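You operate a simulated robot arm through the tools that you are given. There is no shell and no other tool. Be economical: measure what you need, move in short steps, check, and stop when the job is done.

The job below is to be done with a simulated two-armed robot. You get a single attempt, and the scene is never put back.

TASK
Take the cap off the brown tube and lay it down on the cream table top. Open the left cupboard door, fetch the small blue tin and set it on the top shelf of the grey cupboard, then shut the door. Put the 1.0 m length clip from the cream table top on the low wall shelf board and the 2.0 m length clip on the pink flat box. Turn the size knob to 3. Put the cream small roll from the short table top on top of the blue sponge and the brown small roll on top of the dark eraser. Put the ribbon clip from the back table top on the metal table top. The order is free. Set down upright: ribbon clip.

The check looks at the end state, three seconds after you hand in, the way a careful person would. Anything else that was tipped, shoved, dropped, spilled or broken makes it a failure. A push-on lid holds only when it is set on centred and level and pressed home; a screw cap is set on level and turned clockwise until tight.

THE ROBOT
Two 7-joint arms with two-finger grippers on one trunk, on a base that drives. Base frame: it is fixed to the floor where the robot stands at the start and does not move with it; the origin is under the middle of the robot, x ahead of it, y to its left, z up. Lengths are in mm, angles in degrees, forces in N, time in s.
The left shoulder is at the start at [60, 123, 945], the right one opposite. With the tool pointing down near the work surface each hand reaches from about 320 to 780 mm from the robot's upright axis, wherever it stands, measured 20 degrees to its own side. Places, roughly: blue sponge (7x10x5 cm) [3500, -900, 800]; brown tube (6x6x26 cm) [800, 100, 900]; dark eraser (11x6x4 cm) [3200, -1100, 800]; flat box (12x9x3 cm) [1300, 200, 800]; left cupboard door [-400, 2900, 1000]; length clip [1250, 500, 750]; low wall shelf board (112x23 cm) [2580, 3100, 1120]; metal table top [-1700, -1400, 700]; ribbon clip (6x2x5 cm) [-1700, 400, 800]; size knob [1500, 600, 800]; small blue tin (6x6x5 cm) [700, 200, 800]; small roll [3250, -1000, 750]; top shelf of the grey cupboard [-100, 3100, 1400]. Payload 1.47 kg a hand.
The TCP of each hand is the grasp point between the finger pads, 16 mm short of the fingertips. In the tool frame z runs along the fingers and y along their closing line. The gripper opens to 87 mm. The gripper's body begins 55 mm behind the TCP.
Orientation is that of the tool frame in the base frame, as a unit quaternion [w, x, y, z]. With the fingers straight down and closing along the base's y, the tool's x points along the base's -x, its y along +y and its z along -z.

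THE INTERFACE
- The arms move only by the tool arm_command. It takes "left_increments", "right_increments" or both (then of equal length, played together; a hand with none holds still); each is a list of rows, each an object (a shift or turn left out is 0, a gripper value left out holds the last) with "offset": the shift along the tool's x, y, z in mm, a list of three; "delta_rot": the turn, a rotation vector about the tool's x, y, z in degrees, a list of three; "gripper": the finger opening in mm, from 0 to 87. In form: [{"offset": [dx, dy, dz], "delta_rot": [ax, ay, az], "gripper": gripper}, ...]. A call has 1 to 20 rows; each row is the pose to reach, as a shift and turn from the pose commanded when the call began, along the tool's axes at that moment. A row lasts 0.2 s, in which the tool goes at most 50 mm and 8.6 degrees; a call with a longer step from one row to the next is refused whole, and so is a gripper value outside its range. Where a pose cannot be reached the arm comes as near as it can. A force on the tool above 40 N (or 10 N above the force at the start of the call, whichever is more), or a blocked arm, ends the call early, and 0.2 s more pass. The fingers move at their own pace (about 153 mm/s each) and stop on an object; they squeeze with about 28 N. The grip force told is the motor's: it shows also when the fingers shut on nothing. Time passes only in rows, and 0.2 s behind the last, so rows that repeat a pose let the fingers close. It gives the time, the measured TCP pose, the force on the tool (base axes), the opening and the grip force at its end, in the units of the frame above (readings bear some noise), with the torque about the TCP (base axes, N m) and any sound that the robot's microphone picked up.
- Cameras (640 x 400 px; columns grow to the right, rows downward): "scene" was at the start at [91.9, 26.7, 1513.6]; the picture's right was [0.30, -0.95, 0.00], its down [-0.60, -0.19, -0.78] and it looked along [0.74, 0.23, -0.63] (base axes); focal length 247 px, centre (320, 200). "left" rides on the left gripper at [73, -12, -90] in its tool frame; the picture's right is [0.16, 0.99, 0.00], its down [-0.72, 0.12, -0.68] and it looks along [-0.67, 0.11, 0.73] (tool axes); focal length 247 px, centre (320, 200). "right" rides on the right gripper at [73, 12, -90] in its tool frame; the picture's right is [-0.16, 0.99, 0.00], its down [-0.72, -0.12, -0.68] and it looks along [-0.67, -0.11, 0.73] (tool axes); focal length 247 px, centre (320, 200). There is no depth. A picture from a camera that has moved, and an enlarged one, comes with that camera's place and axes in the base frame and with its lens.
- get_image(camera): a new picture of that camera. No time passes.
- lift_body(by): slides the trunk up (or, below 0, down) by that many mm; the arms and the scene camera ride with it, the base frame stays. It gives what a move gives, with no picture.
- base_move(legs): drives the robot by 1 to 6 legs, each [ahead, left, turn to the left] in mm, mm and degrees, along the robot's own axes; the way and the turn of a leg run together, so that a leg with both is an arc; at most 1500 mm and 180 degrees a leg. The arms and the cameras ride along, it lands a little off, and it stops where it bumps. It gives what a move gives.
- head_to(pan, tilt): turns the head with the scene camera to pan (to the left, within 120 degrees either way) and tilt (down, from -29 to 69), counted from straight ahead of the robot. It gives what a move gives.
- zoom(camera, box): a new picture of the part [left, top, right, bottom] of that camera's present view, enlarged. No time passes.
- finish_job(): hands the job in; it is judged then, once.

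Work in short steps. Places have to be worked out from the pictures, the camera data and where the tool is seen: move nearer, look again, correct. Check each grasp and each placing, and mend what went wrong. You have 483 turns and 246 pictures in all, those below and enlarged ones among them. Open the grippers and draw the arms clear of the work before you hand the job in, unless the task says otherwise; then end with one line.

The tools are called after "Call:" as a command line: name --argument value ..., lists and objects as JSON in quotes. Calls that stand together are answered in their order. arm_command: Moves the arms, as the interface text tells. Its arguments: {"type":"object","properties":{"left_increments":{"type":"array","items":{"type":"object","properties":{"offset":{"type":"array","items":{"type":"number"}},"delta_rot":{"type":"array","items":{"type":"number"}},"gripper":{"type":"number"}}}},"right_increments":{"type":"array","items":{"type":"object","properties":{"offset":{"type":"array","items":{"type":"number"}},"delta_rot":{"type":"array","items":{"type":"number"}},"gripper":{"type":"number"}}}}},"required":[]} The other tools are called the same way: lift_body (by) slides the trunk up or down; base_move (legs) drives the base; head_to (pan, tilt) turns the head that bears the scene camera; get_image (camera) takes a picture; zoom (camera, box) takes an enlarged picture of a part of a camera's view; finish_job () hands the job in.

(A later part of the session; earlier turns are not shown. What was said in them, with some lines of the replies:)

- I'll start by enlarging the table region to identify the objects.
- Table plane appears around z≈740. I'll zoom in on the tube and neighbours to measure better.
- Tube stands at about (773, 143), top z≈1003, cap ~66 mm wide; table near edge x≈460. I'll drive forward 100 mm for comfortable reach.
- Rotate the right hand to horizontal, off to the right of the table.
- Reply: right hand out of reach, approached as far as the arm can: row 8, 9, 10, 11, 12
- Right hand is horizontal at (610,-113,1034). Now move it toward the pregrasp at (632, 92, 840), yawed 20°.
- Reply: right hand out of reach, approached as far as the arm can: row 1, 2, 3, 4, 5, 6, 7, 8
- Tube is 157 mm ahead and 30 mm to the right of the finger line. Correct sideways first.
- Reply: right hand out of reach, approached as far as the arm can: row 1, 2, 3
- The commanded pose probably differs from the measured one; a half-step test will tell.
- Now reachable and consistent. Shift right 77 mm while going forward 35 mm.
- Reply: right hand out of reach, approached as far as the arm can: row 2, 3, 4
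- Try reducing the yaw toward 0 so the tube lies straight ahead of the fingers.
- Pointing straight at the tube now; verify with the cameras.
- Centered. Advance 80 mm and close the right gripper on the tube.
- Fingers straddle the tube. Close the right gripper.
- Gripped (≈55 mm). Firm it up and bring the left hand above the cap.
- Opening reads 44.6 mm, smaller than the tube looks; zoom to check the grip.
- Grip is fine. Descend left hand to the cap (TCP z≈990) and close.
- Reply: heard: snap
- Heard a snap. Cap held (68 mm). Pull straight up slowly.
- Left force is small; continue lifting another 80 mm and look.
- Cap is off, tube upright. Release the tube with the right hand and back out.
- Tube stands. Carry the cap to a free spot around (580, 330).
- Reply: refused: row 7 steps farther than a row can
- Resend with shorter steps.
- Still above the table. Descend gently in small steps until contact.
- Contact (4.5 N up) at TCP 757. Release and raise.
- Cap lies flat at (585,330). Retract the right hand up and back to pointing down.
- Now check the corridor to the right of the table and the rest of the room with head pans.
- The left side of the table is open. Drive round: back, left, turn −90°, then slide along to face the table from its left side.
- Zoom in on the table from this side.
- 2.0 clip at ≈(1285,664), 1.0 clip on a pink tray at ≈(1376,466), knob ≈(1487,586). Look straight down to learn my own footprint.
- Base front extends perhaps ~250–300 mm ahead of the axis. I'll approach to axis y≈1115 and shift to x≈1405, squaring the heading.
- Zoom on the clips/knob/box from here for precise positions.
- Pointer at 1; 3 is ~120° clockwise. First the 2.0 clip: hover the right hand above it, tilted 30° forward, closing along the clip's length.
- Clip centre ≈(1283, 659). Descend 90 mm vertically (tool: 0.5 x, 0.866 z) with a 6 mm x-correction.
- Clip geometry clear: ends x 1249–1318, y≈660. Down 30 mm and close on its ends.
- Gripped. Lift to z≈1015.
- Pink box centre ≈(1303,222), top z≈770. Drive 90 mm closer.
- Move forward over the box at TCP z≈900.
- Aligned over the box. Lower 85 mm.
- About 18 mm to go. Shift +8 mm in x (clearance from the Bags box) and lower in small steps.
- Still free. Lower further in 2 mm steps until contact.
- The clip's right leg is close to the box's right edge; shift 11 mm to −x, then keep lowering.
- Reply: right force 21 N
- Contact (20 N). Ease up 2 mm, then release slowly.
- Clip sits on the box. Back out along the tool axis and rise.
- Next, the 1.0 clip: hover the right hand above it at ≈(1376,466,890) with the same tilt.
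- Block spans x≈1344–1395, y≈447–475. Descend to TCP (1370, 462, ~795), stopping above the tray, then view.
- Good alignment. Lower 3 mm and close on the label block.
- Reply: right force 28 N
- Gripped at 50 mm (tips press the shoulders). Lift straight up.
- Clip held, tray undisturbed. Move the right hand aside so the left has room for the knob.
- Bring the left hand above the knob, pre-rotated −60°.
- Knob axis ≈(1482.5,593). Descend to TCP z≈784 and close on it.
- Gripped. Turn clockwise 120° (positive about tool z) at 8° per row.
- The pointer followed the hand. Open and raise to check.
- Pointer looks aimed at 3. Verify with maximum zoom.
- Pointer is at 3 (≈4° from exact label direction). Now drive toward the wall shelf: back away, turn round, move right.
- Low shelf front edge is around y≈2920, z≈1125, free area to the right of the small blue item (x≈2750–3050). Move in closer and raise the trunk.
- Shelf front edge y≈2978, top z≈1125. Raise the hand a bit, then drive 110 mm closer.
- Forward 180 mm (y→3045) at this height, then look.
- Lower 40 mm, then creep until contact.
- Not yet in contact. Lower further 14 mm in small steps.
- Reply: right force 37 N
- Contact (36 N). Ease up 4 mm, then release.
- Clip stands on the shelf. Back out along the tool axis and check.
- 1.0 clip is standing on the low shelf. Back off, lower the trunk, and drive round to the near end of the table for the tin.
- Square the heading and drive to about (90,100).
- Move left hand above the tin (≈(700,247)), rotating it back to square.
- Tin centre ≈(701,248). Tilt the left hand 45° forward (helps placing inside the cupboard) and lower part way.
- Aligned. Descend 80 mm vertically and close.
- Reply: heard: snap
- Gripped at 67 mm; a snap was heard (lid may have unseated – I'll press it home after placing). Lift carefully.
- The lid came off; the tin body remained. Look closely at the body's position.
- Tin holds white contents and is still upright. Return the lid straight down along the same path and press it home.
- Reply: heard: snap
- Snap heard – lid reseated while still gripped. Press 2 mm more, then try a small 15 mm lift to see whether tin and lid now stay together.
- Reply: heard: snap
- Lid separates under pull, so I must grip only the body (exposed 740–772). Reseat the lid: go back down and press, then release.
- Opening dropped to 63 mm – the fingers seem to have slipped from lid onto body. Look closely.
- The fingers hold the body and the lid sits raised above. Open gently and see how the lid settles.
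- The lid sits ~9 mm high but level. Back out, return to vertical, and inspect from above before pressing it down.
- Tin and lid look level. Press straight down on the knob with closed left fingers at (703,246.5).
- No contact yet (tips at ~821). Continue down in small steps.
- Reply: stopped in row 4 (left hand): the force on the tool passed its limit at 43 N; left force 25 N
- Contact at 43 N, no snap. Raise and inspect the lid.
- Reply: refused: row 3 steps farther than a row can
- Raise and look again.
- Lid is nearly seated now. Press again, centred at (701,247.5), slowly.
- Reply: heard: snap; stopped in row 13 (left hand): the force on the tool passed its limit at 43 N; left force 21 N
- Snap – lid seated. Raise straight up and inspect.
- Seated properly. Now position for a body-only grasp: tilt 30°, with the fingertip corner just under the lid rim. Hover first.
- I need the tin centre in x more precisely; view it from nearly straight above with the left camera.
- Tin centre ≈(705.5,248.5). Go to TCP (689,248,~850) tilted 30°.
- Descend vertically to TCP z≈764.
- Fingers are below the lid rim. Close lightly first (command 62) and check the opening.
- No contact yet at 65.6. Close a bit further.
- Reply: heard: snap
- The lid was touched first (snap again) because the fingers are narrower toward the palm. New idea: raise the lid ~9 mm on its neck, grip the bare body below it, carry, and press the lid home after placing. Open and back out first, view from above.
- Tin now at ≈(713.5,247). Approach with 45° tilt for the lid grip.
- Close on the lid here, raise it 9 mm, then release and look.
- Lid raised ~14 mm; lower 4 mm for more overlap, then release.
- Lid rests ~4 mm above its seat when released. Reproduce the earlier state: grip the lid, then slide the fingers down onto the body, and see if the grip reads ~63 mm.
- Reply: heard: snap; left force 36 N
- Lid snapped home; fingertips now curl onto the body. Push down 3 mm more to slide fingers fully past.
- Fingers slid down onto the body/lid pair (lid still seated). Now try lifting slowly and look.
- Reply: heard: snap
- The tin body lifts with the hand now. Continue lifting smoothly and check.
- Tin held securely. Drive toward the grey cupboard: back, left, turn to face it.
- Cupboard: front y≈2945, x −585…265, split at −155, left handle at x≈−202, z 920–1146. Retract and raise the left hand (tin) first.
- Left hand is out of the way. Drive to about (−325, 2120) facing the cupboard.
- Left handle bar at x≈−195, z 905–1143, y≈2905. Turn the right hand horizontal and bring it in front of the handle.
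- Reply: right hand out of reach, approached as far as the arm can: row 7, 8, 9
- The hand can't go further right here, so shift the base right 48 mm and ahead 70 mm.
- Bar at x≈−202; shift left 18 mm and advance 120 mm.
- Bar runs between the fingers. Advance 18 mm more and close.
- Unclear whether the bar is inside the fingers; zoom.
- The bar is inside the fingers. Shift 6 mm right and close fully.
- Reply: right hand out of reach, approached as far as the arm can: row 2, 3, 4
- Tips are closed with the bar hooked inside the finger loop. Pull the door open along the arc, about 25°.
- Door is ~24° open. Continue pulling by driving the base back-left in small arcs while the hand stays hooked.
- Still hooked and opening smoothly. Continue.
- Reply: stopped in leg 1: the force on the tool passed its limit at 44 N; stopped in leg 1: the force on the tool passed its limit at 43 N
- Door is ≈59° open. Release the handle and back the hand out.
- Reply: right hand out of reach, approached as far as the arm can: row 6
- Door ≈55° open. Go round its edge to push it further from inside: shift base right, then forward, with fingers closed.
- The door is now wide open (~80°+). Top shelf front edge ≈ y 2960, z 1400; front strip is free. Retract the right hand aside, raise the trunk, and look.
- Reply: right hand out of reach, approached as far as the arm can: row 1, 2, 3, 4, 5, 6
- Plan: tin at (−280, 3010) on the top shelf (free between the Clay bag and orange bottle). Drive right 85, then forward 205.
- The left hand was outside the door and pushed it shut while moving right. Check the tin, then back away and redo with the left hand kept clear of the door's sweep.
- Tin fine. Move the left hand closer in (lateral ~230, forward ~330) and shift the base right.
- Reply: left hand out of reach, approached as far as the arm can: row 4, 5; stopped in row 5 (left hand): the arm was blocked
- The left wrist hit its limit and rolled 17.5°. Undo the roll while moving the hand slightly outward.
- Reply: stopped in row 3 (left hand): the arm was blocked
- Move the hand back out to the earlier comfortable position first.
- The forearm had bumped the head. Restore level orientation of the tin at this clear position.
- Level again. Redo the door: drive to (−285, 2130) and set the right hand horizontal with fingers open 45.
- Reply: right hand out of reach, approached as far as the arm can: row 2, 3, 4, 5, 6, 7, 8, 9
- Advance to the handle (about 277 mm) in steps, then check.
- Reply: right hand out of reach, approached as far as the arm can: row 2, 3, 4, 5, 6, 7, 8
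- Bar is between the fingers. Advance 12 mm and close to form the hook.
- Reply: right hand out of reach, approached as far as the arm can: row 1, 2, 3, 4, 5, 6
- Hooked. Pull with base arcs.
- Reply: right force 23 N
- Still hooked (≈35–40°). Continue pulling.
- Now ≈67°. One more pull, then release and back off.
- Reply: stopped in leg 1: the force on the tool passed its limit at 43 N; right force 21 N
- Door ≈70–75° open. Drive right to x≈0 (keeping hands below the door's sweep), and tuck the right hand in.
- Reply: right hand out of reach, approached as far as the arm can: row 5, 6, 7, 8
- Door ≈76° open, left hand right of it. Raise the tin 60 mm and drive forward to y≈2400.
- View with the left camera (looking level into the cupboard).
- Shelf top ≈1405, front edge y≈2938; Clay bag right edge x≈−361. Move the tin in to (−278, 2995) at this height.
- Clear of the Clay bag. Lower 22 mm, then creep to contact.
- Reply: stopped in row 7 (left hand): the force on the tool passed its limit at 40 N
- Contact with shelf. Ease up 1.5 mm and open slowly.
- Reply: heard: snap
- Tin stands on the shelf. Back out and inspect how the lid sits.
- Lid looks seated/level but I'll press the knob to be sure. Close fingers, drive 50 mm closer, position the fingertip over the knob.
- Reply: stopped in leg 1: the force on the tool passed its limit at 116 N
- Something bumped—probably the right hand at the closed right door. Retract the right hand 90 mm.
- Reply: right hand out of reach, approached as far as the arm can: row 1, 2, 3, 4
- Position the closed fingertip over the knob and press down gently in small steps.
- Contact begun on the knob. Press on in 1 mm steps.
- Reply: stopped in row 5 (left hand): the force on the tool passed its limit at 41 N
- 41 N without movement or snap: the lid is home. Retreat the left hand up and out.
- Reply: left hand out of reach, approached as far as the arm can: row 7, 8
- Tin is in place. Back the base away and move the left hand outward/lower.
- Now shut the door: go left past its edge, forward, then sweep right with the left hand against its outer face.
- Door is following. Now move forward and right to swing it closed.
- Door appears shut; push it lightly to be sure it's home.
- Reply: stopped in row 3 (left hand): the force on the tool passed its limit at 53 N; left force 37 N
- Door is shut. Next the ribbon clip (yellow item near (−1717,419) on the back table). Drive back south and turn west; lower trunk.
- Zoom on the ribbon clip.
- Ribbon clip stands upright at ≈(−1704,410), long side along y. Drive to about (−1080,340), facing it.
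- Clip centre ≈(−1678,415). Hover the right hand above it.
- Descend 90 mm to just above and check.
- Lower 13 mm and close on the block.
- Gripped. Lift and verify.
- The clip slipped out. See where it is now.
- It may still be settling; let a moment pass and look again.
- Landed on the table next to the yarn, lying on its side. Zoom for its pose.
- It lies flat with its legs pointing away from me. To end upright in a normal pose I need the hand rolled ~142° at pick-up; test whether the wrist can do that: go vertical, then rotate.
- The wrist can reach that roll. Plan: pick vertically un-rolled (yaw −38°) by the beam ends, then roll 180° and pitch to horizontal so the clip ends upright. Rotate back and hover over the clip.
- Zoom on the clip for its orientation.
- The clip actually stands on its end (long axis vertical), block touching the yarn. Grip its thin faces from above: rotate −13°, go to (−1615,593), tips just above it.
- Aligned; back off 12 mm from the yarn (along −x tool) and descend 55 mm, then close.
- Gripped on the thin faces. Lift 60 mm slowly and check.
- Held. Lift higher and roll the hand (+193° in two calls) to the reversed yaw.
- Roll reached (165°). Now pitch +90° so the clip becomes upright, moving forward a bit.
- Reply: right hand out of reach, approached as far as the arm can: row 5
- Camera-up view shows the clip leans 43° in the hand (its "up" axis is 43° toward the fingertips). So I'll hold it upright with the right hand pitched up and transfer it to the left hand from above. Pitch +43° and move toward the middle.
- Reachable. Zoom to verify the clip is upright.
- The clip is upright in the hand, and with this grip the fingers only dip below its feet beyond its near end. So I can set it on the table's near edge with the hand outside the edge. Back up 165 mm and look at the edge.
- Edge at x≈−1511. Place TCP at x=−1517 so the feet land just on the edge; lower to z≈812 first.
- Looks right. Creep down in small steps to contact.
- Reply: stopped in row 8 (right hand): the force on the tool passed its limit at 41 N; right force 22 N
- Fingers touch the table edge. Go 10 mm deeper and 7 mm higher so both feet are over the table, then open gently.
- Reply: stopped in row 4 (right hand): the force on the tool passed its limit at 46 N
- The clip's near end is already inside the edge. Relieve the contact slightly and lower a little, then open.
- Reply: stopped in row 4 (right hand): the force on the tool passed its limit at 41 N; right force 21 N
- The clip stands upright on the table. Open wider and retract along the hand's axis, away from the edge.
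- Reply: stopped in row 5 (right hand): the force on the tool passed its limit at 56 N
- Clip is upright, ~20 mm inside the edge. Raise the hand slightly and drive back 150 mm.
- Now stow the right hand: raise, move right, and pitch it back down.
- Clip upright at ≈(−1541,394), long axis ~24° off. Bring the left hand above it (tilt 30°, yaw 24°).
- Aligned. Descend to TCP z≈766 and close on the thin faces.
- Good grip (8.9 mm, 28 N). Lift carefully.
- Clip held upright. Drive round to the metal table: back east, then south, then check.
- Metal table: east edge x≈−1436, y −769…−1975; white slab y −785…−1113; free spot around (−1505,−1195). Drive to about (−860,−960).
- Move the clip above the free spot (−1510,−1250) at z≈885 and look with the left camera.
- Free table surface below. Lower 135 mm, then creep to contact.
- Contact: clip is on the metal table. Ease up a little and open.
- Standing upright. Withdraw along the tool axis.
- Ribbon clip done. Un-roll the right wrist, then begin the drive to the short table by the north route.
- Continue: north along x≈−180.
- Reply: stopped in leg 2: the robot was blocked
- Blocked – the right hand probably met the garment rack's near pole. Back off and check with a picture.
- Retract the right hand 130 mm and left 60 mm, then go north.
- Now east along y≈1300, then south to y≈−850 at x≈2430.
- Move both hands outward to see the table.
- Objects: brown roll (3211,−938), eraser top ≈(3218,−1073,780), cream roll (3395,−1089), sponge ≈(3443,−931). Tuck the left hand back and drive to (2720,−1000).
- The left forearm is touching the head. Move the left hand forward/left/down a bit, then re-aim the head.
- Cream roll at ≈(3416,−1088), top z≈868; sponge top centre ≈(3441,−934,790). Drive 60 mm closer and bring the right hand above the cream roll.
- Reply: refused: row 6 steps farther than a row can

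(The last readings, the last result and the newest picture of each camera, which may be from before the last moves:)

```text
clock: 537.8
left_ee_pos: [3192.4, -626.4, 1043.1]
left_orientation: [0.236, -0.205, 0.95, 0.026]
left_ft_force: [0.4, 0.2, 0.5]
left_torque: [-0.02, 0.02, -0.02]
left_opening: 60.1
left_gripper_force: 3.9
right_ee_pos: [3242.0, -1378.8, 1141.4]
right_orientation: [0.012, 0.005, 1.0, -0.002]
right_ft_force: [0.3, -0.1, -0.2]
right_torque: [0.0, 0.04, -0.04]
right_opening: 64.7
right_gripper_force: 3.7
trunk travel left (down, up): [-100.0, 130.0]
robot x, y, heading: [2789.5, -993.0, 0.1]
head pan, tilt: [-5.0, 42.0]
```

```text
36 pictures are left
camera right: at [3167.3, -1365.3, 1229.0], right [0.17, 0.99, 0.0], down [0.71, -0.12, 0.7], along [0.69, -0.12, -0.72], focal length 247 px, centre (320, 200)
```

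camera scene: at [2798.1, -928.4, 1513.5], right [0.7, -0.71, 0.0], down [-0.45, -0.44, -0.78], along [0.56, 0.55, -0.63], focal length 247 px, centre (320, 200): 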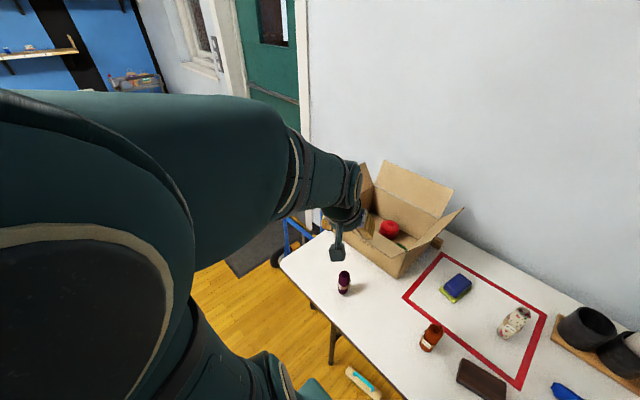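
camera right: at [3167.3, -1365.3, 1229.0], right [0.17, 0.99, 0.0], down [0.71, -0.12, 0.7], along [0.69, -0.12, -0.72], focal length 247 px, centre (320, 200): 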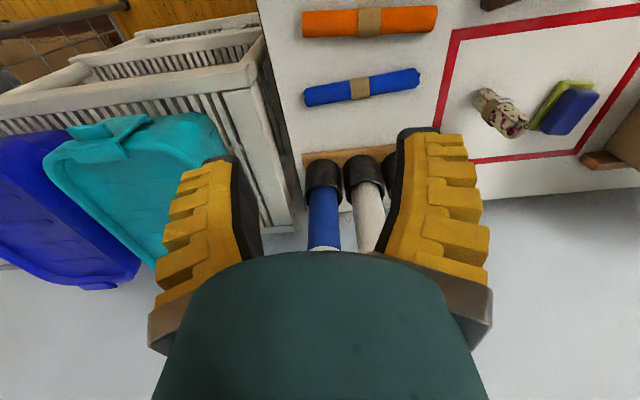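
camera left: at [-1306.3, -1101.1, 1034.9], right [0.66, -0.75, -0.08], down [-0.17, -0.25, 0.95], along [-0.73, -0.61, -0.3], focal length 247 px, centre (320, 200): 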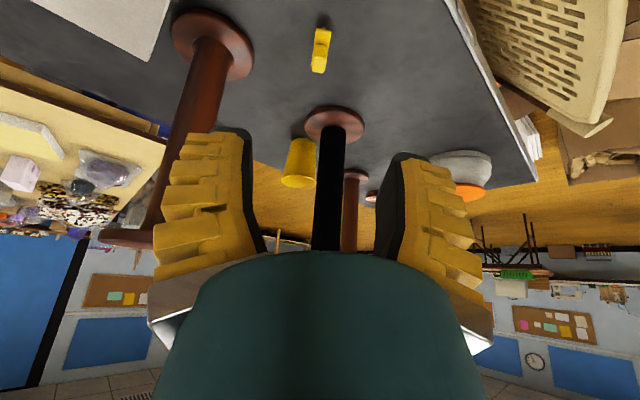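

Resend with shorter steps.

Call:
arm_command --right_increments '[{"offset": [0, 48, 0]}, {"offset": [0, 96, 0]}, {"offset": [0, 144, 0]}, {"offset": [0, 192, 0]}, {"offset": [0, 240, 0]}, {"offset": [0, 288, 0], "gripper": 65}, {"offset": [-35, 291, 30]}, {"offset": [-70, 291, 60]}, {"offset": [-105, 291, 90]}, {"offset": [-140, 291, 120]}, {"offset": [-174, 291, 150]}, {"offset": [-174, 291, 175]}, {"offset": [-174, 291, 175]}]'

Call:
get_image --camera "right"

```text
clock: 540.5
left_ee_pos: [3191.9, -626.6, 1043.7]
left_orientation: [0.236, -0.204, 0.95, 0.025]
left_ft_force: [-0.3, 0.1, -0.6]
left_torque: [0.01, -0.01, 0.01]
left_opening: 60.1
left_gripper_force: 3.4
right_ee_pos: [3422.0, -1087.2, 969.2]
right_orientation: [0.011, 0.006, 1.0, -0.002]
right_ft_force: [0.6, 0.2, 0.5]
right_torque: [0.0, 0.02, 0.0]
right_opening: 68.9
right_gripper_force: 3.2
trunk travel left (down, up): [-100.0, 130.0]
robot x, y, heading: [2789.5, -987.4, 0.0]
head pan, tilt: [-5.0, 42.0]
```

```text
35 pictures are left
camera right: at [3347.1, -1074.8, 1057.0], right [0.17, 0.99, 0.0], down [0.71, -0.12, 0.7], along [0.69, -0.12, -0.72], focal length 247 px, centre (320, 200)
```

right: 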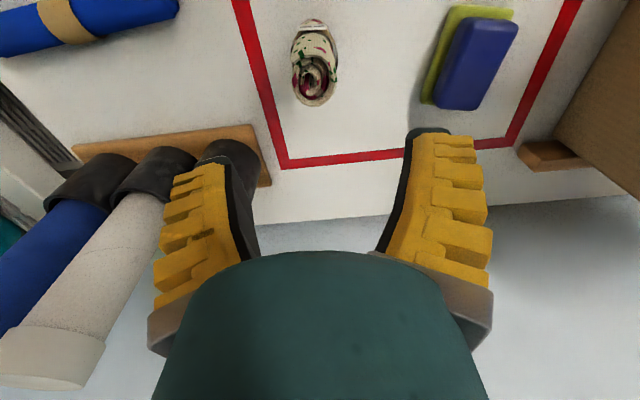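

Roll axis ≈(3407,−1089). Shift 15 mm back, descend 128 mm and close.

Call:
arm_command --right_increments '[{"offset": [8, -1, 30]}, {"offset": [15, -2, 60]}, {"offset": [15, -2, 90]}, {"offset": [15, -2, 115]}, {"offset": [15, -2, 128]}, {"offset": [15, -2, 128]}, {"offset": [15, -2, 128], "gripper": 45}, {"offset": [15, -2, 128], "gripper": 22}, {"offset": [15, -2, 128], "gripper": 15}, {"offset": [15, -2, 128], "gripper": 15}]'

Call:
get_image --camera "right"

```text
clock: 542.8
left_ee_pos: [3192.3, -625.9, 1043.6]
left_orientation: [0.237, -0.204, 0.95, 0.026]
left_ft_force: [-0.4, 0.0, -1.2]
left_torque: [-0.02, -0.01, 0.0]
left_opening: 60.2
left_gripper_force: 3.6
right_ee_pos: [3410.0, -1090.7, 839.9]
right_orientation: [0.013, 0.006, 1.0, -0.001]
right_ft_force: [1.1, -0.2, 3.2]
right_torque: [0.08, -0.05, -0.04]
right_opening: 34.1
right_gripper_force: 28.2
trunk travel left (down, up): [-100.0, 130.0]
robot x, y, heading: [2787.0, -989.0, -0.1]
head pan, tilt: [-5.0, 42.0]
```

```text
34 pictures are left
camera right: at [3334.9, -1077.1, 927.5], right [0.17, 0.99, 0.0], down [0.71, -0.12, 0.7], along [0.69, -0.12, -0.72], focal length 247 px, centre (320, 200)
```

right: 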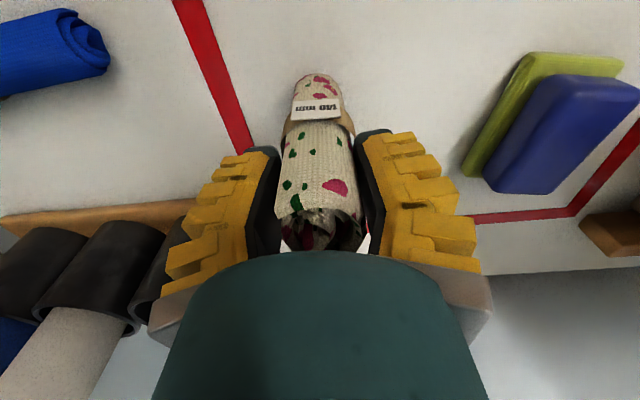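

Gripped. Lift 100 mm and move over the sponge (3441,−934).

Call:
arm_command --right_increments '[{"offset": [0, 0, -10]}, {"offset": [0, 0, -35]}, {"offset": [0, 0, -70]}, {"offset": [0, 0, -100]}, {"offset": [-8, 39, -100]}, {"offset": [-16, 78, -100]}, {"offset": [-24, 117, -100]}, {"offset": [-31, 156, -100]}, {"offset": [-31, 156, -100]}]'

Call:
get_image --camera "right"

Call:
zoom --camera "scene" --box '[240, 140, 380, 270]'

```text
clock: 544.8
left_ee_pos: [3192.7, -626.5, 1044.4]
left_orientation: [0.237, -0.203, 0.95, 0.024]
left_ft_force: [0.6, -0.5, -0.3]
left_torque: [-0.02, -0.02, -0.02]
left_opening: 59.8
left_gripper_force: 3.9
right_ee_pos: [3440.8, -935.4, 942.1]
right_orientation: [0.011, 0.005, 1.0, -0.002]
right_ft_force: [0.2, -1.2, -0.3]
right_torque: [0.01, -0.02, 0.0]
right_opening: 32.9
right_gripper_force: 28.0
trunk travel left (down, up): [-100.0, 130.0]
robot x, y, heading: [2792.3, -989.9, -0.3]
head pan, tilt: [-5.0, 42.0]
```

```text
33 pictures are left
camera right: at [3365.6, -923.0, 1028.6], right [0.17, 0.99, 0.0], down [0.71, -0.12, 0.7], along [0.69, -0.12, -0.72], focal length 247 px, centre (320, 200)
```

right: 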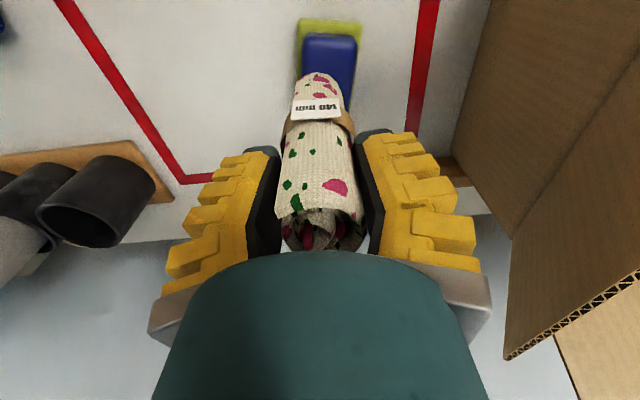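

```text
3.08 times, centred on (310, 205) of scene
camera zoom: at [2880.4, -996.9, 1508.8], right [-0.09, -1.0, 0.0], down [-0.67, 0.06, -0.74], along [0.74, -0.07, -0.67], focal length 760 px, centre (351, 185)
```

zoom: 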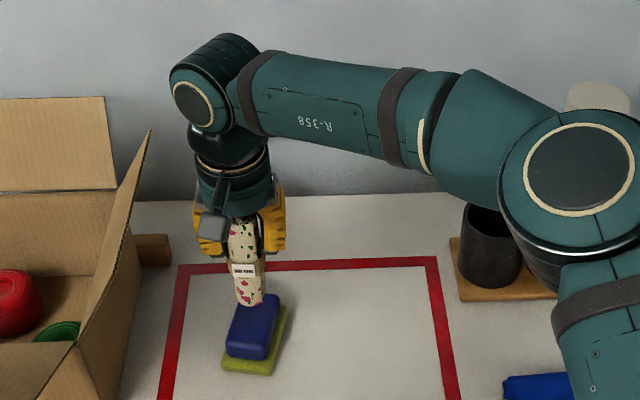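

Sponge top centre ≈(3444,−926). Shift 9 mm in y, 3 mm in x, and lower gently to contact.

Call:
arm_command --right_increments '[{"offset": [-3, 9, 5]}, {"offset": [-3, 9, 20]}, {"offset": [-3, 9, 34]}, {"offset": [-3, 9, 42]}, {"offset": [-3, 9, 46]}, {"offset": [-3, 9, 49]}, {"offset": [-3, 9, 52]}, {"offset": [-3, 9, 54]}, {"offset": [-3, 9, 56]}]'

Call:
get_image --camera "right"

```text
clock: 546.8
left_ee_pos: [3190.7, -626.0, 1044.2]
left_orientation: [0.237, -0.204, 0.95, 0.026]
left_ft_force: [-0.7, 0.0, -0.6]
left_torque: [-0.01, -0.01, 0.02]
left_opening: 59.9
left_gripper_force: 3.5
right_ee_pos: [3444.3, -926.3, 886.7]
right_orientation: [0.012, 0.005, 1.0, -0.002]
right_ft_force: [-2.1, -0.9, 10.9]
right_torque: [-0.02, 0.1, 0.0]
right_opening: 32.5
right_gripper_force: 27.5
trunk travel left (down, up): [-100.0, 130.0]
robot x, y, heading: [2788.4, -989.5, -0.2]
head pan, tilt: [-5.0, 42.0]
```

```text
31 pictures are left
camera right: at [3369.1, -913.9, 973.8], right [0.17, 0.99, 0.0], down [0.71, -0.12, 0.7], along [0.69, -0.12, -0.72], focal length 247 px, centre (320, 200)
```

right: 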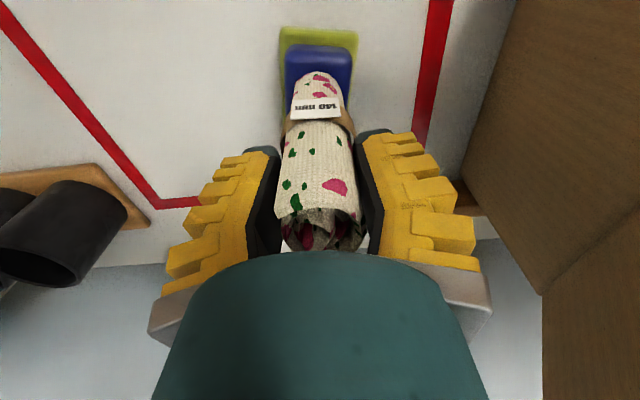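

Contact on the sponge, centred. Open slowly.

Call:
arm_command --right_increments '[{"offset": [0, 0, -1]}, {"offset": [0, 0, -2]}, {"offset": [0, 0, -2], "gripper": 35}, {"offset": [0, 0, -2], "gripper": 45}, {"offset": [0, 0, -2], "gripper": 55}, {"offset": [0, 0, -2], "gripper": 65}, {"offset": [0, 0, -2], "gripper": 65}]'

Call:
get_image --camera "right"

```text
clock: 548.4
left_ee_pos: [3192.7, -625.5, 1044.0]
left_orientation: [0.237, -0.204, 0.95, 0.025]
left_ft_force: [0.6, -0.4, -0.9]
left_torque: [-0.01, 0.04, 0.02]
left_opening: 60.2
left_gripper_force: 3.9
right_ee_pos: [3443.6, -927.9, 889.5]
right_orientation: [0.011, 0.006, 1.0, -0.001]
right_ft_force: [0.9, -0.1, 0.2]
right_torque: [0.0, 0.03, -0.01]
right_opening: 69.2
right_gripper_force: 3.0
trunk travel left (down, up): [-100.0, 130.0]
robot x, y, heading: [2786.8, -989.4, 0.0]
head pan, tilt: [-5.0, 42.0]
```

```text
30 pictures are left
camera right: at [3369.0, -914.2, 975.5], right [0.17, 0.99, 0.0], down [0.71, -0.12, 0.7], along [0.69, -0.12, -0.72], focal length 247 px, centre (320, 200)
```

right: 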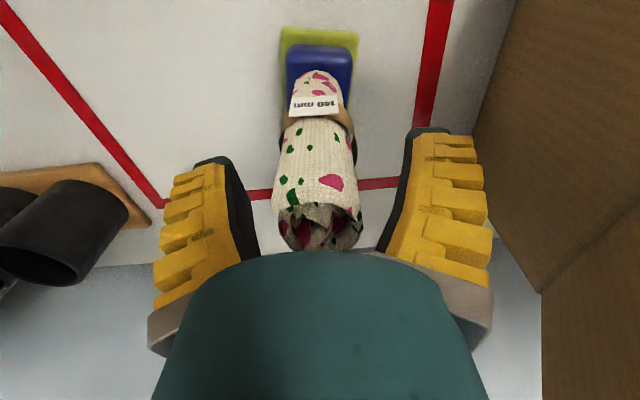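

Cream roll stands on the sponge. Rise straight up and go over the brown roll (~(3211,−938)).

Call:
arm_command --right_increments '[{"offset": [0, 0, -40]}, {"offset": [0, 0, -85]}, {"offset": [0, 0, -130]}, {"offset": [0, 0, -150]}, {"offset": [45, -2, -150]}, {"offset": [90, -4, -150]}, {"offset": [135, -6, -150]}, {"offset": [180, -8, -140]}, {"offset": [215, -10, -110]}, {"offset": [232, -10, -80]}, {"offset": [232, -10, -80]}]'

Call:
get_image --camera "right"

Call:
zoom --camera "scene" --box '[220, 150, 440, 340]'

```text
clock: 550.8
left_ee_pos: [3190.6, -626.1, 1044.0]
left_orientation: [0.237, -0.203, 0.95, 0.025]
left_ft_force: [-0.4, 0.2, -0.8]
left_torque: [-0.01, -0.02, 0.01]
left_opening: 59.9
left_gripper_force: 3.7
right_ee_pos: [3207.7, -934.1, 962.1]
right_orientation: [0.011, 0.005, 1.0, -0.001]
right_ft_force: [-0.7, 0.5, 0.4]
right_torque: [-0.01, 0.03, -0.01]
right_opening: 68.8
right_gripper_force: 2.8
trunk travel left (down, up): [-100.0, 130.0]
robot x, y, heading: [2789.0, -991.8, -0.3]
head pan, tilt: [-5.0, 42.0]
```

```text
29 pictures are left
camera right: at [3133.6, -921.0, 1049.4], right [0.17, 0.99, 0.0], down [0.71, -0.12, 0.7], along [0.69, -0.12, -0.72], focal length 247 px, centre (320, 200)
```

right: 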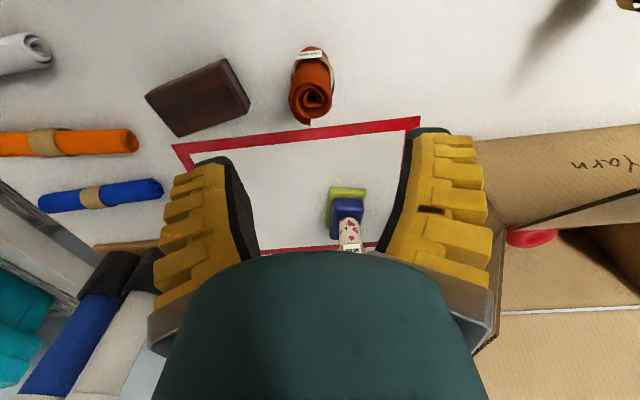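

```text
2.11 times, centred on (330, 245) of scene
camera zoom: at [2880.2, -996.4, 1508.8], right [-0.09, -1.0, 0.0], down [-0.67, 0.06, -0.74], along [0.74, -0.07, -0.67], focal length 520 px, centre (299, 105)
```

zoom: 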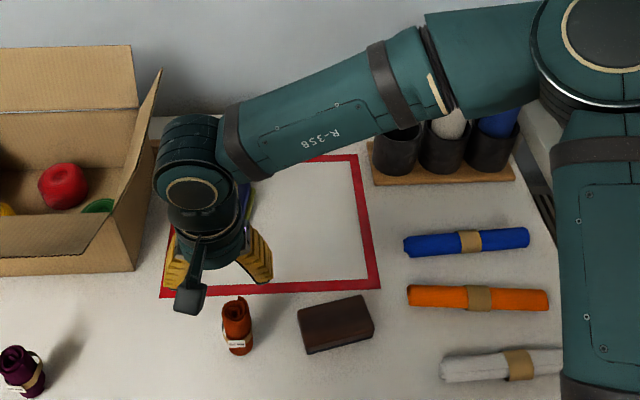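

Brown roll axis ≈(3210,−942). Descend to TCP z≈822 and close.

Call:
arm_command --right_increments '[{"offset": [-2, -8, 35]}, {"offset": [-2, -8, 75]}, {"offset": [-2, -8, 110]}, {"offset": [-2, -8, 132]}, {"offset": [-2, -8, 140]}, {"offset": [-2, -8, 140]}, {"offset": [-2, -8, 140], "gripper": 45}, {"offset": [-2, -8, 140], "gripper": 22}, {"offset": [-2, -8, 140], "gripper": 15}, {"offset": [-2, -8, 140], "gripper": 15}]'

Call:
get_image --camera "right"

```text
clock: 553.0
left_ee_pos: [3192.3, -626.3, 1044.8]
left_orientation: [0.237, -0.204, 0.949, 0.025]
left_ft_force: [0.8, -0.4, -1.2]
left_torque: [0.01, -0.02, -0.05]
left_opening: 59.9
left_gripper_force: 3.7
right_ee_pos: [3217.0, -943.3, 823.2]
right_orientation: [0.012, 0.006, 1.0, -0.002]
right_ft_force: [0.3, 0.9, 5.3]
right_torque: [0.12, -0.02, -0.04]
right_opening: 32.6
right_gripper_force: 27.9
trunk travel left (down, up): [-100.0, 130.0]
robot x, y, heading: [2784.2, -991.6, -0.3]
head pan, tilt: [-5.0, 42.0]
```

```text
27 pictures are left
camera right: at [3140.8, -929.6, 909.8], right [0.17, 0.99, 0.0], down [0.71, -0.12, 0.7], along [0.69, -0.12, -0.72], focal length 247 px, centre (320, 200)
```

right: 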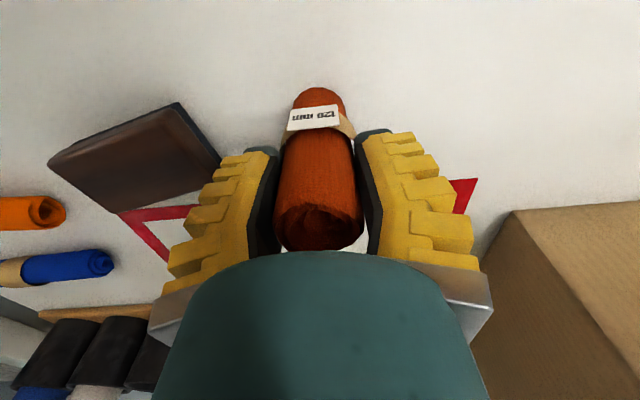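

Gripped. Lift 90 mm and move over the eraser (3217,−1071).

Call:
arm_command --right_increments '[{"offset": [0, 0, -10]}, {"offset": [0, 0, -35]}, {"offset": [0, 0, -65]}, {"offset": [0, 0, -90]}, {"offset": [0, -40, -90]}, {"offset": [0, -85, -90]}, {"offset": [0, -128, -90]}, {"offset": [0, -128, -90]}]'

Call:
get_image --camera "right"

```text
clock: 554.8
left_ee_pos: [3192.0, -626.1, 1043.6]
left_orientation: [0.236, -0.204, 0.95, 0.025]
left_ft_force: [-0.1, 0.1, 0.7]
left_torque: [0.0, 0.0, -0.02]
left_opening: 60.0
left_gripper_force: 3.4
right_ee_pos: [3211.8, -1069.2, 910.8]
right_orientation: [0.011, 0.006, 1.0, -0.002]
right_ft_force: [0.8, -0.1, 0.1]
right_torque: [0.01, -0.02, 0.02]
right_opening: 30.9
right_gripper_force: 28.5
trunk travel left (down, up): [-100.0, 130.0]
robot x, y, heading: [2784.5, -989.2, 0.0]
head pan, tilt: [-5.0, 42.0]
```

```text
26 pictures are left
camera right: at [3137.4, -1055.4, 998.3], right [0.17, 0.99, 0.0], down [0.71, -0.12, 0.7], along [0.69, -0.12, -0.72], focal length 247 px, centre (320, 200)
```

right: 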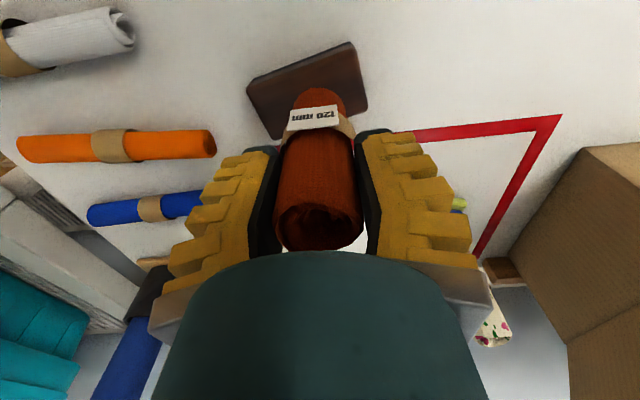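

Eraser centre ≈(3217,−1078). Adjust and lower gently.

Call:
arm_command --right_increments '[{"offset": [-4, -9, 8]}, {"offset": [-4, -9, 22]}, {"offset": [-4, -9, 34]}, {"offset": [-4, -9, 40]}, {"offset": [-4, -9, 43]}, {"offset": [-4, -9, 46]}, {"offset": [-4, -9, 48]}, {"offset": [-4, -9, 50]}]'

Call:
get_image --camera "right"

```text
clock: 556.5
left_ee_pos: [3193.0, -626.5, 1044.0]
left_orientation: [0.237, -0.204, 0.95, 0.026]
left_ft_force: [0.3, 0.8, 0.0]
left_torque: [-0.01, 0.01, 0.02]
left_opening: 60.1
left_gripper_force: 3.9
right_ee_pos: [3217.4, -1081.0, 862.9]
right_orientation: [0.011, 0.005, 1.0, -0.001]
right_ft_force: [-0.2, 0.0, 0.2]
right_torque: [0.0, 0.02, -0.01]
right_opening: 30.7
right_gripper_force: 28.1
trunk travel left (down, up): [-100.0, 130.0]
robot x, y, heading: [2786.3, -987.3, 0.1]
head pan, tilt: [-5.0, 42.0]
```

```text
25 pictures are left
camera right: at [3142.0, -1067.5, 950.4], right [0.17, 0.99, 0.0], down [0.71, -0.12, 0.7], along [0.69, -0.12, -0.72], focal length 247 px, centre (320, 200)
```

right: 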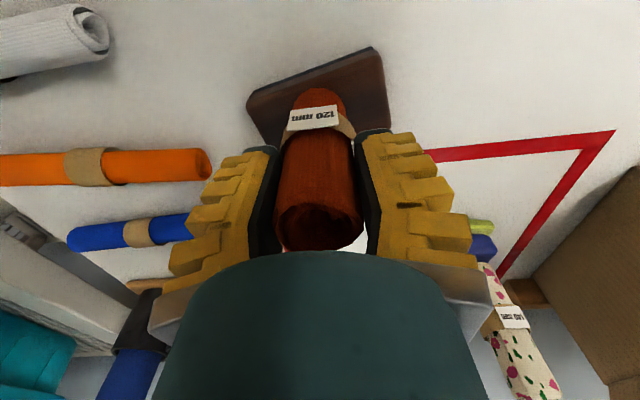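

No contact yet; continue down in 2 mm steps.

Call:
arm_command --right_increments '[{"offset": [0, 0, 3]}, {"offset": [0, 0, 6]}, {"offset": [0, 0, 8]}, {"offset": [0, 0, 10]}]'

```text
clock: 557.5
left_ee_pos: [3191.1, -626.3, 1044.0]
left_orientation: [0.236, -0.205, 0.95, 0.026]
left_ft_force: [0.1, 0.1, -0.3]
left_torque: [0.01, 0.02, -0.01]
left_opening: 59.9
left_gripper_force: 3.6
right_ee_pos: [3217.7, -1080.0, 854.1]
right_orientation: [0.011, 0.005, 1.0, -0.003]
right_ft_force: [-0.2, -0.1, 2.0]
right_torque: [0.0, 0.06, 0.03]
right_opening: 31.0
right_gripper_force: 28.4
trunk travel left (down, up): [-100.0, 130.0]
robot x, y, heading: [2790.9, -993.0, -0.1]
head pan, tilt: [-5.0, 42.0]
```

Call:
arm_command --right_increments '[{"offset": [0, 0, 2]}, {"offset": [0, 0, 4]}, {"offset": [0, 0, 5]}]'

Call:
get_image --camera "right"

```text
clock: 558.4
left_ee_pos: [3190.2, -624.9, 1044.7]
left_orientation: [0.238, -0.204, 0.949, 0.025]
left_ft_force: [0.9, -0.4, -0.3]
left_torque: [0.0, -0.02, 0.0]
left_opening: 59.9
left_gripper_force: 3.6
right_ee_pos: [3218.0, -1079.9, 849.6]
right_orientation: [0.014, 0.006, 1.0, -0.002]
right_ft_force: [-0.3, -3.3, 30.2]
right_torque: [0.02, -0.04, -0.01]
right_opening: 40.0
right_gripper_force: 28.7
trunk travel left (down, up): [-100.0, 130.0]
robot x, y, heading: [2786.4, -989.7, 0.0]
head pan, tilt: [-5.0, 42.0]
```

```text
24 pictures are left
camera right: at [3142.4, -1066.8, 936.5], right [0.17, 0.99, 0.0], down [0.7, -0.12, 0.7], along [0.69, -0.12, -0.71], focal length 247 px, centre (320, 200)
```

right: 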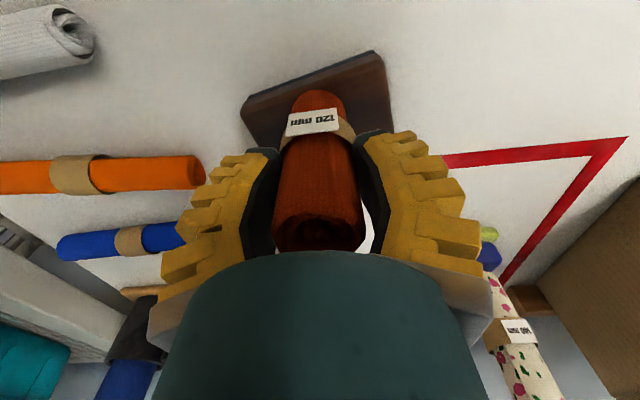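

Firm contact. Ease up 3 mm and open slowly.

Call:
arm_command --right_increments '[{"offset": [0, 0, -2]}, {"offset": [0, 0, -4]}, {"offset": [0, 0, -4], "gripper": 42}, {"offset": [0, 0, -4], "gripper": 50}, {"offset": [0, 0, -4], "gripper": 58}, {"offset": [0, 0, -4], "gripper": 68}, {"offset": [0, 0, -4], "gripper": 68}]'

Call:
get_image --camera "right"

```text
clock: 560.0
left_ee_pos: [3193.1, -626.1, 1043.9]
left_orientation: [0.237, -0.203, 0.95, 0.025]
left_ft_force: [-0.3, -1.1, -0.2]
left_torque: [0.01, 0.01, 0.0]
left_opening: 59.9
left_gripper_force: 3.8
right_ee_pos: [3218.1, -1080.9, 851.2]
right_orientation: [0.011, 0.005, 1.0, -0.002]
right_ft_force: [0.5, 0.1, 0.2]
right_torque: [0.0, -0.01, 0.01]
right_opening: 71.7
right_gripper_force: 2.5
trunk travel left (down, up): [-100.0, 130.0]
robot x, y, heading: [2790.2, -986.5, -0.3]
head pan, tilt: [-5.0, 42.0]
```

```text
23 pictures are left
camera right: at [3143.4, -1067.5, 939.3], right [0.17, 0.99, 0.0], down [0.71, -0.12, 0.7], along [0.69, -0.12, -0.72], focal length 247 px, centre (320, 200)
```

right: 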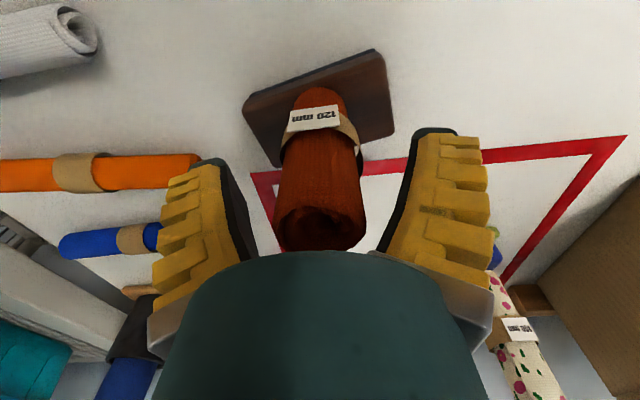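

Roll stands on the eraser. Withdraw upward and back, and view the scene.

Call:
arm_command --right_increments '[{"offset": [0, 0, -40]}, {"offset": [0, 0, -85]}, {"offset": [0, 0, -130]}, {"offset": [0, 0, -170]}, {"offset": [0, -45, -190]}, {"offset": [0, -90, -200]}, {"offset": [0, -135, -200]}, {"offset": [0, -180, -200]}, {"offset": [0, -225, -200]}]'

Call:
zoom --camera "scene" --box '[200, 130, 440, 320]'

```text
clock: 562.0
left_ee_pos: [3192.6, -626.8, 1043.2]
left_orientation: [0.237, -0.204, 0.95, 0.026]
left_ft_force: [0.3, 0.5, 0.3]
left_torque: [-0.01, 0.0, 0.02]
left_opening: 60.0
left_gripper_force: 4.0
right_ee_pos: [3210.2, -1303.2, 1053.6]
right_orientation: [0.011, 0.004, 1.0, -0.002]
right_ft_force: [0.4, -0.2, 0.9]
right_torque: [0.04, 0.0, 0.0]
right_opening: 71.7
right_gripper_force: 2.6
trunk travel left (down, up): [-100.0, 130.0]
robot x, y, heading: [2789.3, -992.9, -0.3]
head pan, tilt: [-5.0, 42.0]
```

```text
2.11 times, centred on (320, 225) of scene
camera zoom: at [2880.3, -996.9, 1508.8], right [-0.09, -1.0, 0.0], down [-0.67, 0.06, -0.74], along [0.74, -0.07, -0.67], focal length 520 px, centre (320, 147)
```

zoom: 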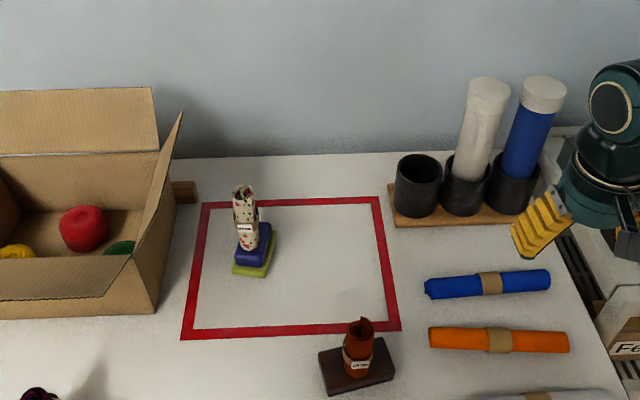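

Both rolls are in place. Back away and take a last check of the cream table (knob, clips).

Call:
base_move --legs '[[-350, 0, 0]]'

Call:
head_to --pan 115 --tilt 20

Call:
get_image --camera "scene"

```text
clock: 564.2
left_ee_pos: [2847.6, -628.7, 1044.0]
left_orientation: [0.238, -0.199, 0.95, 0.024]
left_ft_force: [0.4, 0.6, 0.2]
left_torque: [-0.01, -0.01, 0.0]
left_opening: 60.1
left_gripper_force: 3.2
right_ee_pos: [2858.1, -1303.7, 1054.8]
right_orientation: [0.011, 0.009, 1.0, -0.002]
right_ft_force: [-0.8, -0.1, 0.4]
right_torque: [0.02, 0.01, 0.0]
right_opening: 71.4
right_gripper_force: 2.1
trunk travel left (down, up): [-100.0, 130.0]
robot x, y, heading: [2438.1, -984.9, -0.6]
head pan, tilt: [-5.0, 42.0]
```

```text
clock: 566.2
left_ee_pos: [2848.5, -627.4, 1044.0]
left_orientation: [0.238, -0.198, 0.951, 0.025]
left_ft_force: [-1.3, 0.0, 0.1]
left_torque: [0.0, 0.01, 0.06]
left_opening: 60.2
left_gripper_force: 3.2
right_ee_pos: [2859.4, -1303.5, 1053.2]
right_orientation: [0.012, 0.01, 1.0, -0.002]
right_ft_force: [0.1, -0.2, -0.3]
right_torque: [0.0, -0.01, -0.01]
right_opening: 71.9
right_gripper_force: 2.6
trunk travel left (down, up): [-100.0, 130.0]
robot x, y, heading: [2442.7, -989.8, -0.8]
head pan, tilt: [115.0, 20.0]
```

```text
21 pictures are left
camera scene: at [2411.1, -901.4, 1543.1], right [0.91, 0.41, 0.0], down [0.14, -0.31, -0.94], along [-0.39, 0.86, -0.34], focal length 247 px, centre (320, 200)
```

scene: 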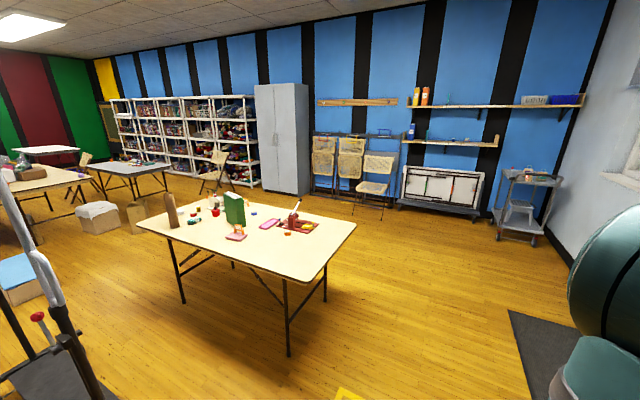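

Call:
zoom --camera "scene" --box '[150, 180, 330, 260]'

Call:
zoom --camera "scene" --box '[280, 205, 330, 240]'

Call:
zoom --camera "scene" --box '[240, 70, 520, 200]'

```text
3.56 times, centred on (240, 220) of scene
camera zoom: at [2411.1, -901.4, 1543.1], right [0.91, 0.41, 0.0], down [0.14, -0.31, -0.94], along [-0.39, 0.86, -0.34], focal length 879 px, centre (604, 129)
```

zoom: 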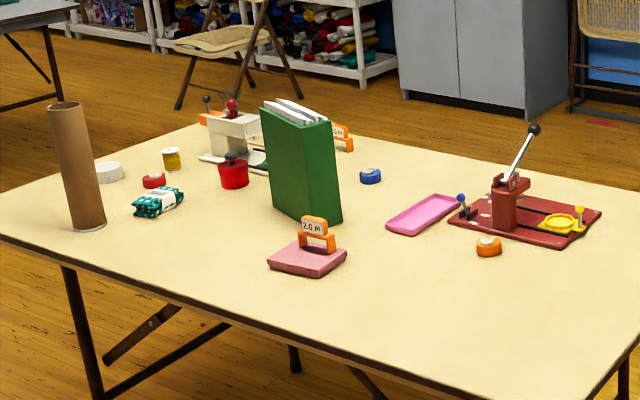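

```text
11.43 times, centred on (305, 222) of scene
camera zoom: at [2411.1, -901.4, 1543.1], right [0.91, 0.41, 0.0], down [0.14, -0.31, -0.94], along [-0.39, 0.86, -0.34], focal length 2824 px, centre (491, -57)
```

zoom: 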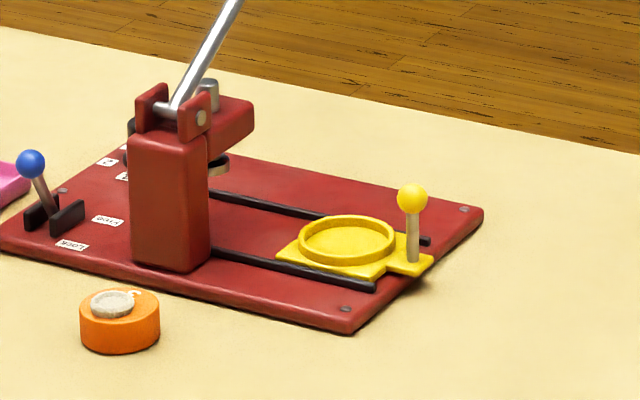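

```text
2.29 times, centred on (380, 135) of scene
camera zoom: at [2411.1, -901.4, 1543.1], right [0.91, 0.41, 0.0], down [0.14, -0.31, -0.94], along [-0.39, 0.86, -0.34], focal length 565 px, centre (183, 349)
```

zoom: 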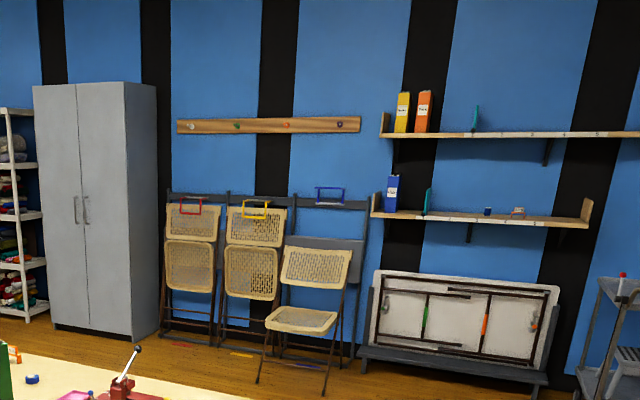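

Everything checks out: both length clips are placed, the tube is upright with its cap on the table, the cupboard is shut, and the arms are clear. I'll hand the job in.

Call:
finish_job

```text
The job is handed in.
```

I did every item on the list and handed the job in. The size knob points at 3, about 4° off by my last measurement. The tin's lid came off on pickup and the ribbon clip fell once onto its table; both were put right. The arms also bumped the cupboard front, the garment rack and the robot's own head, with no visible damage.
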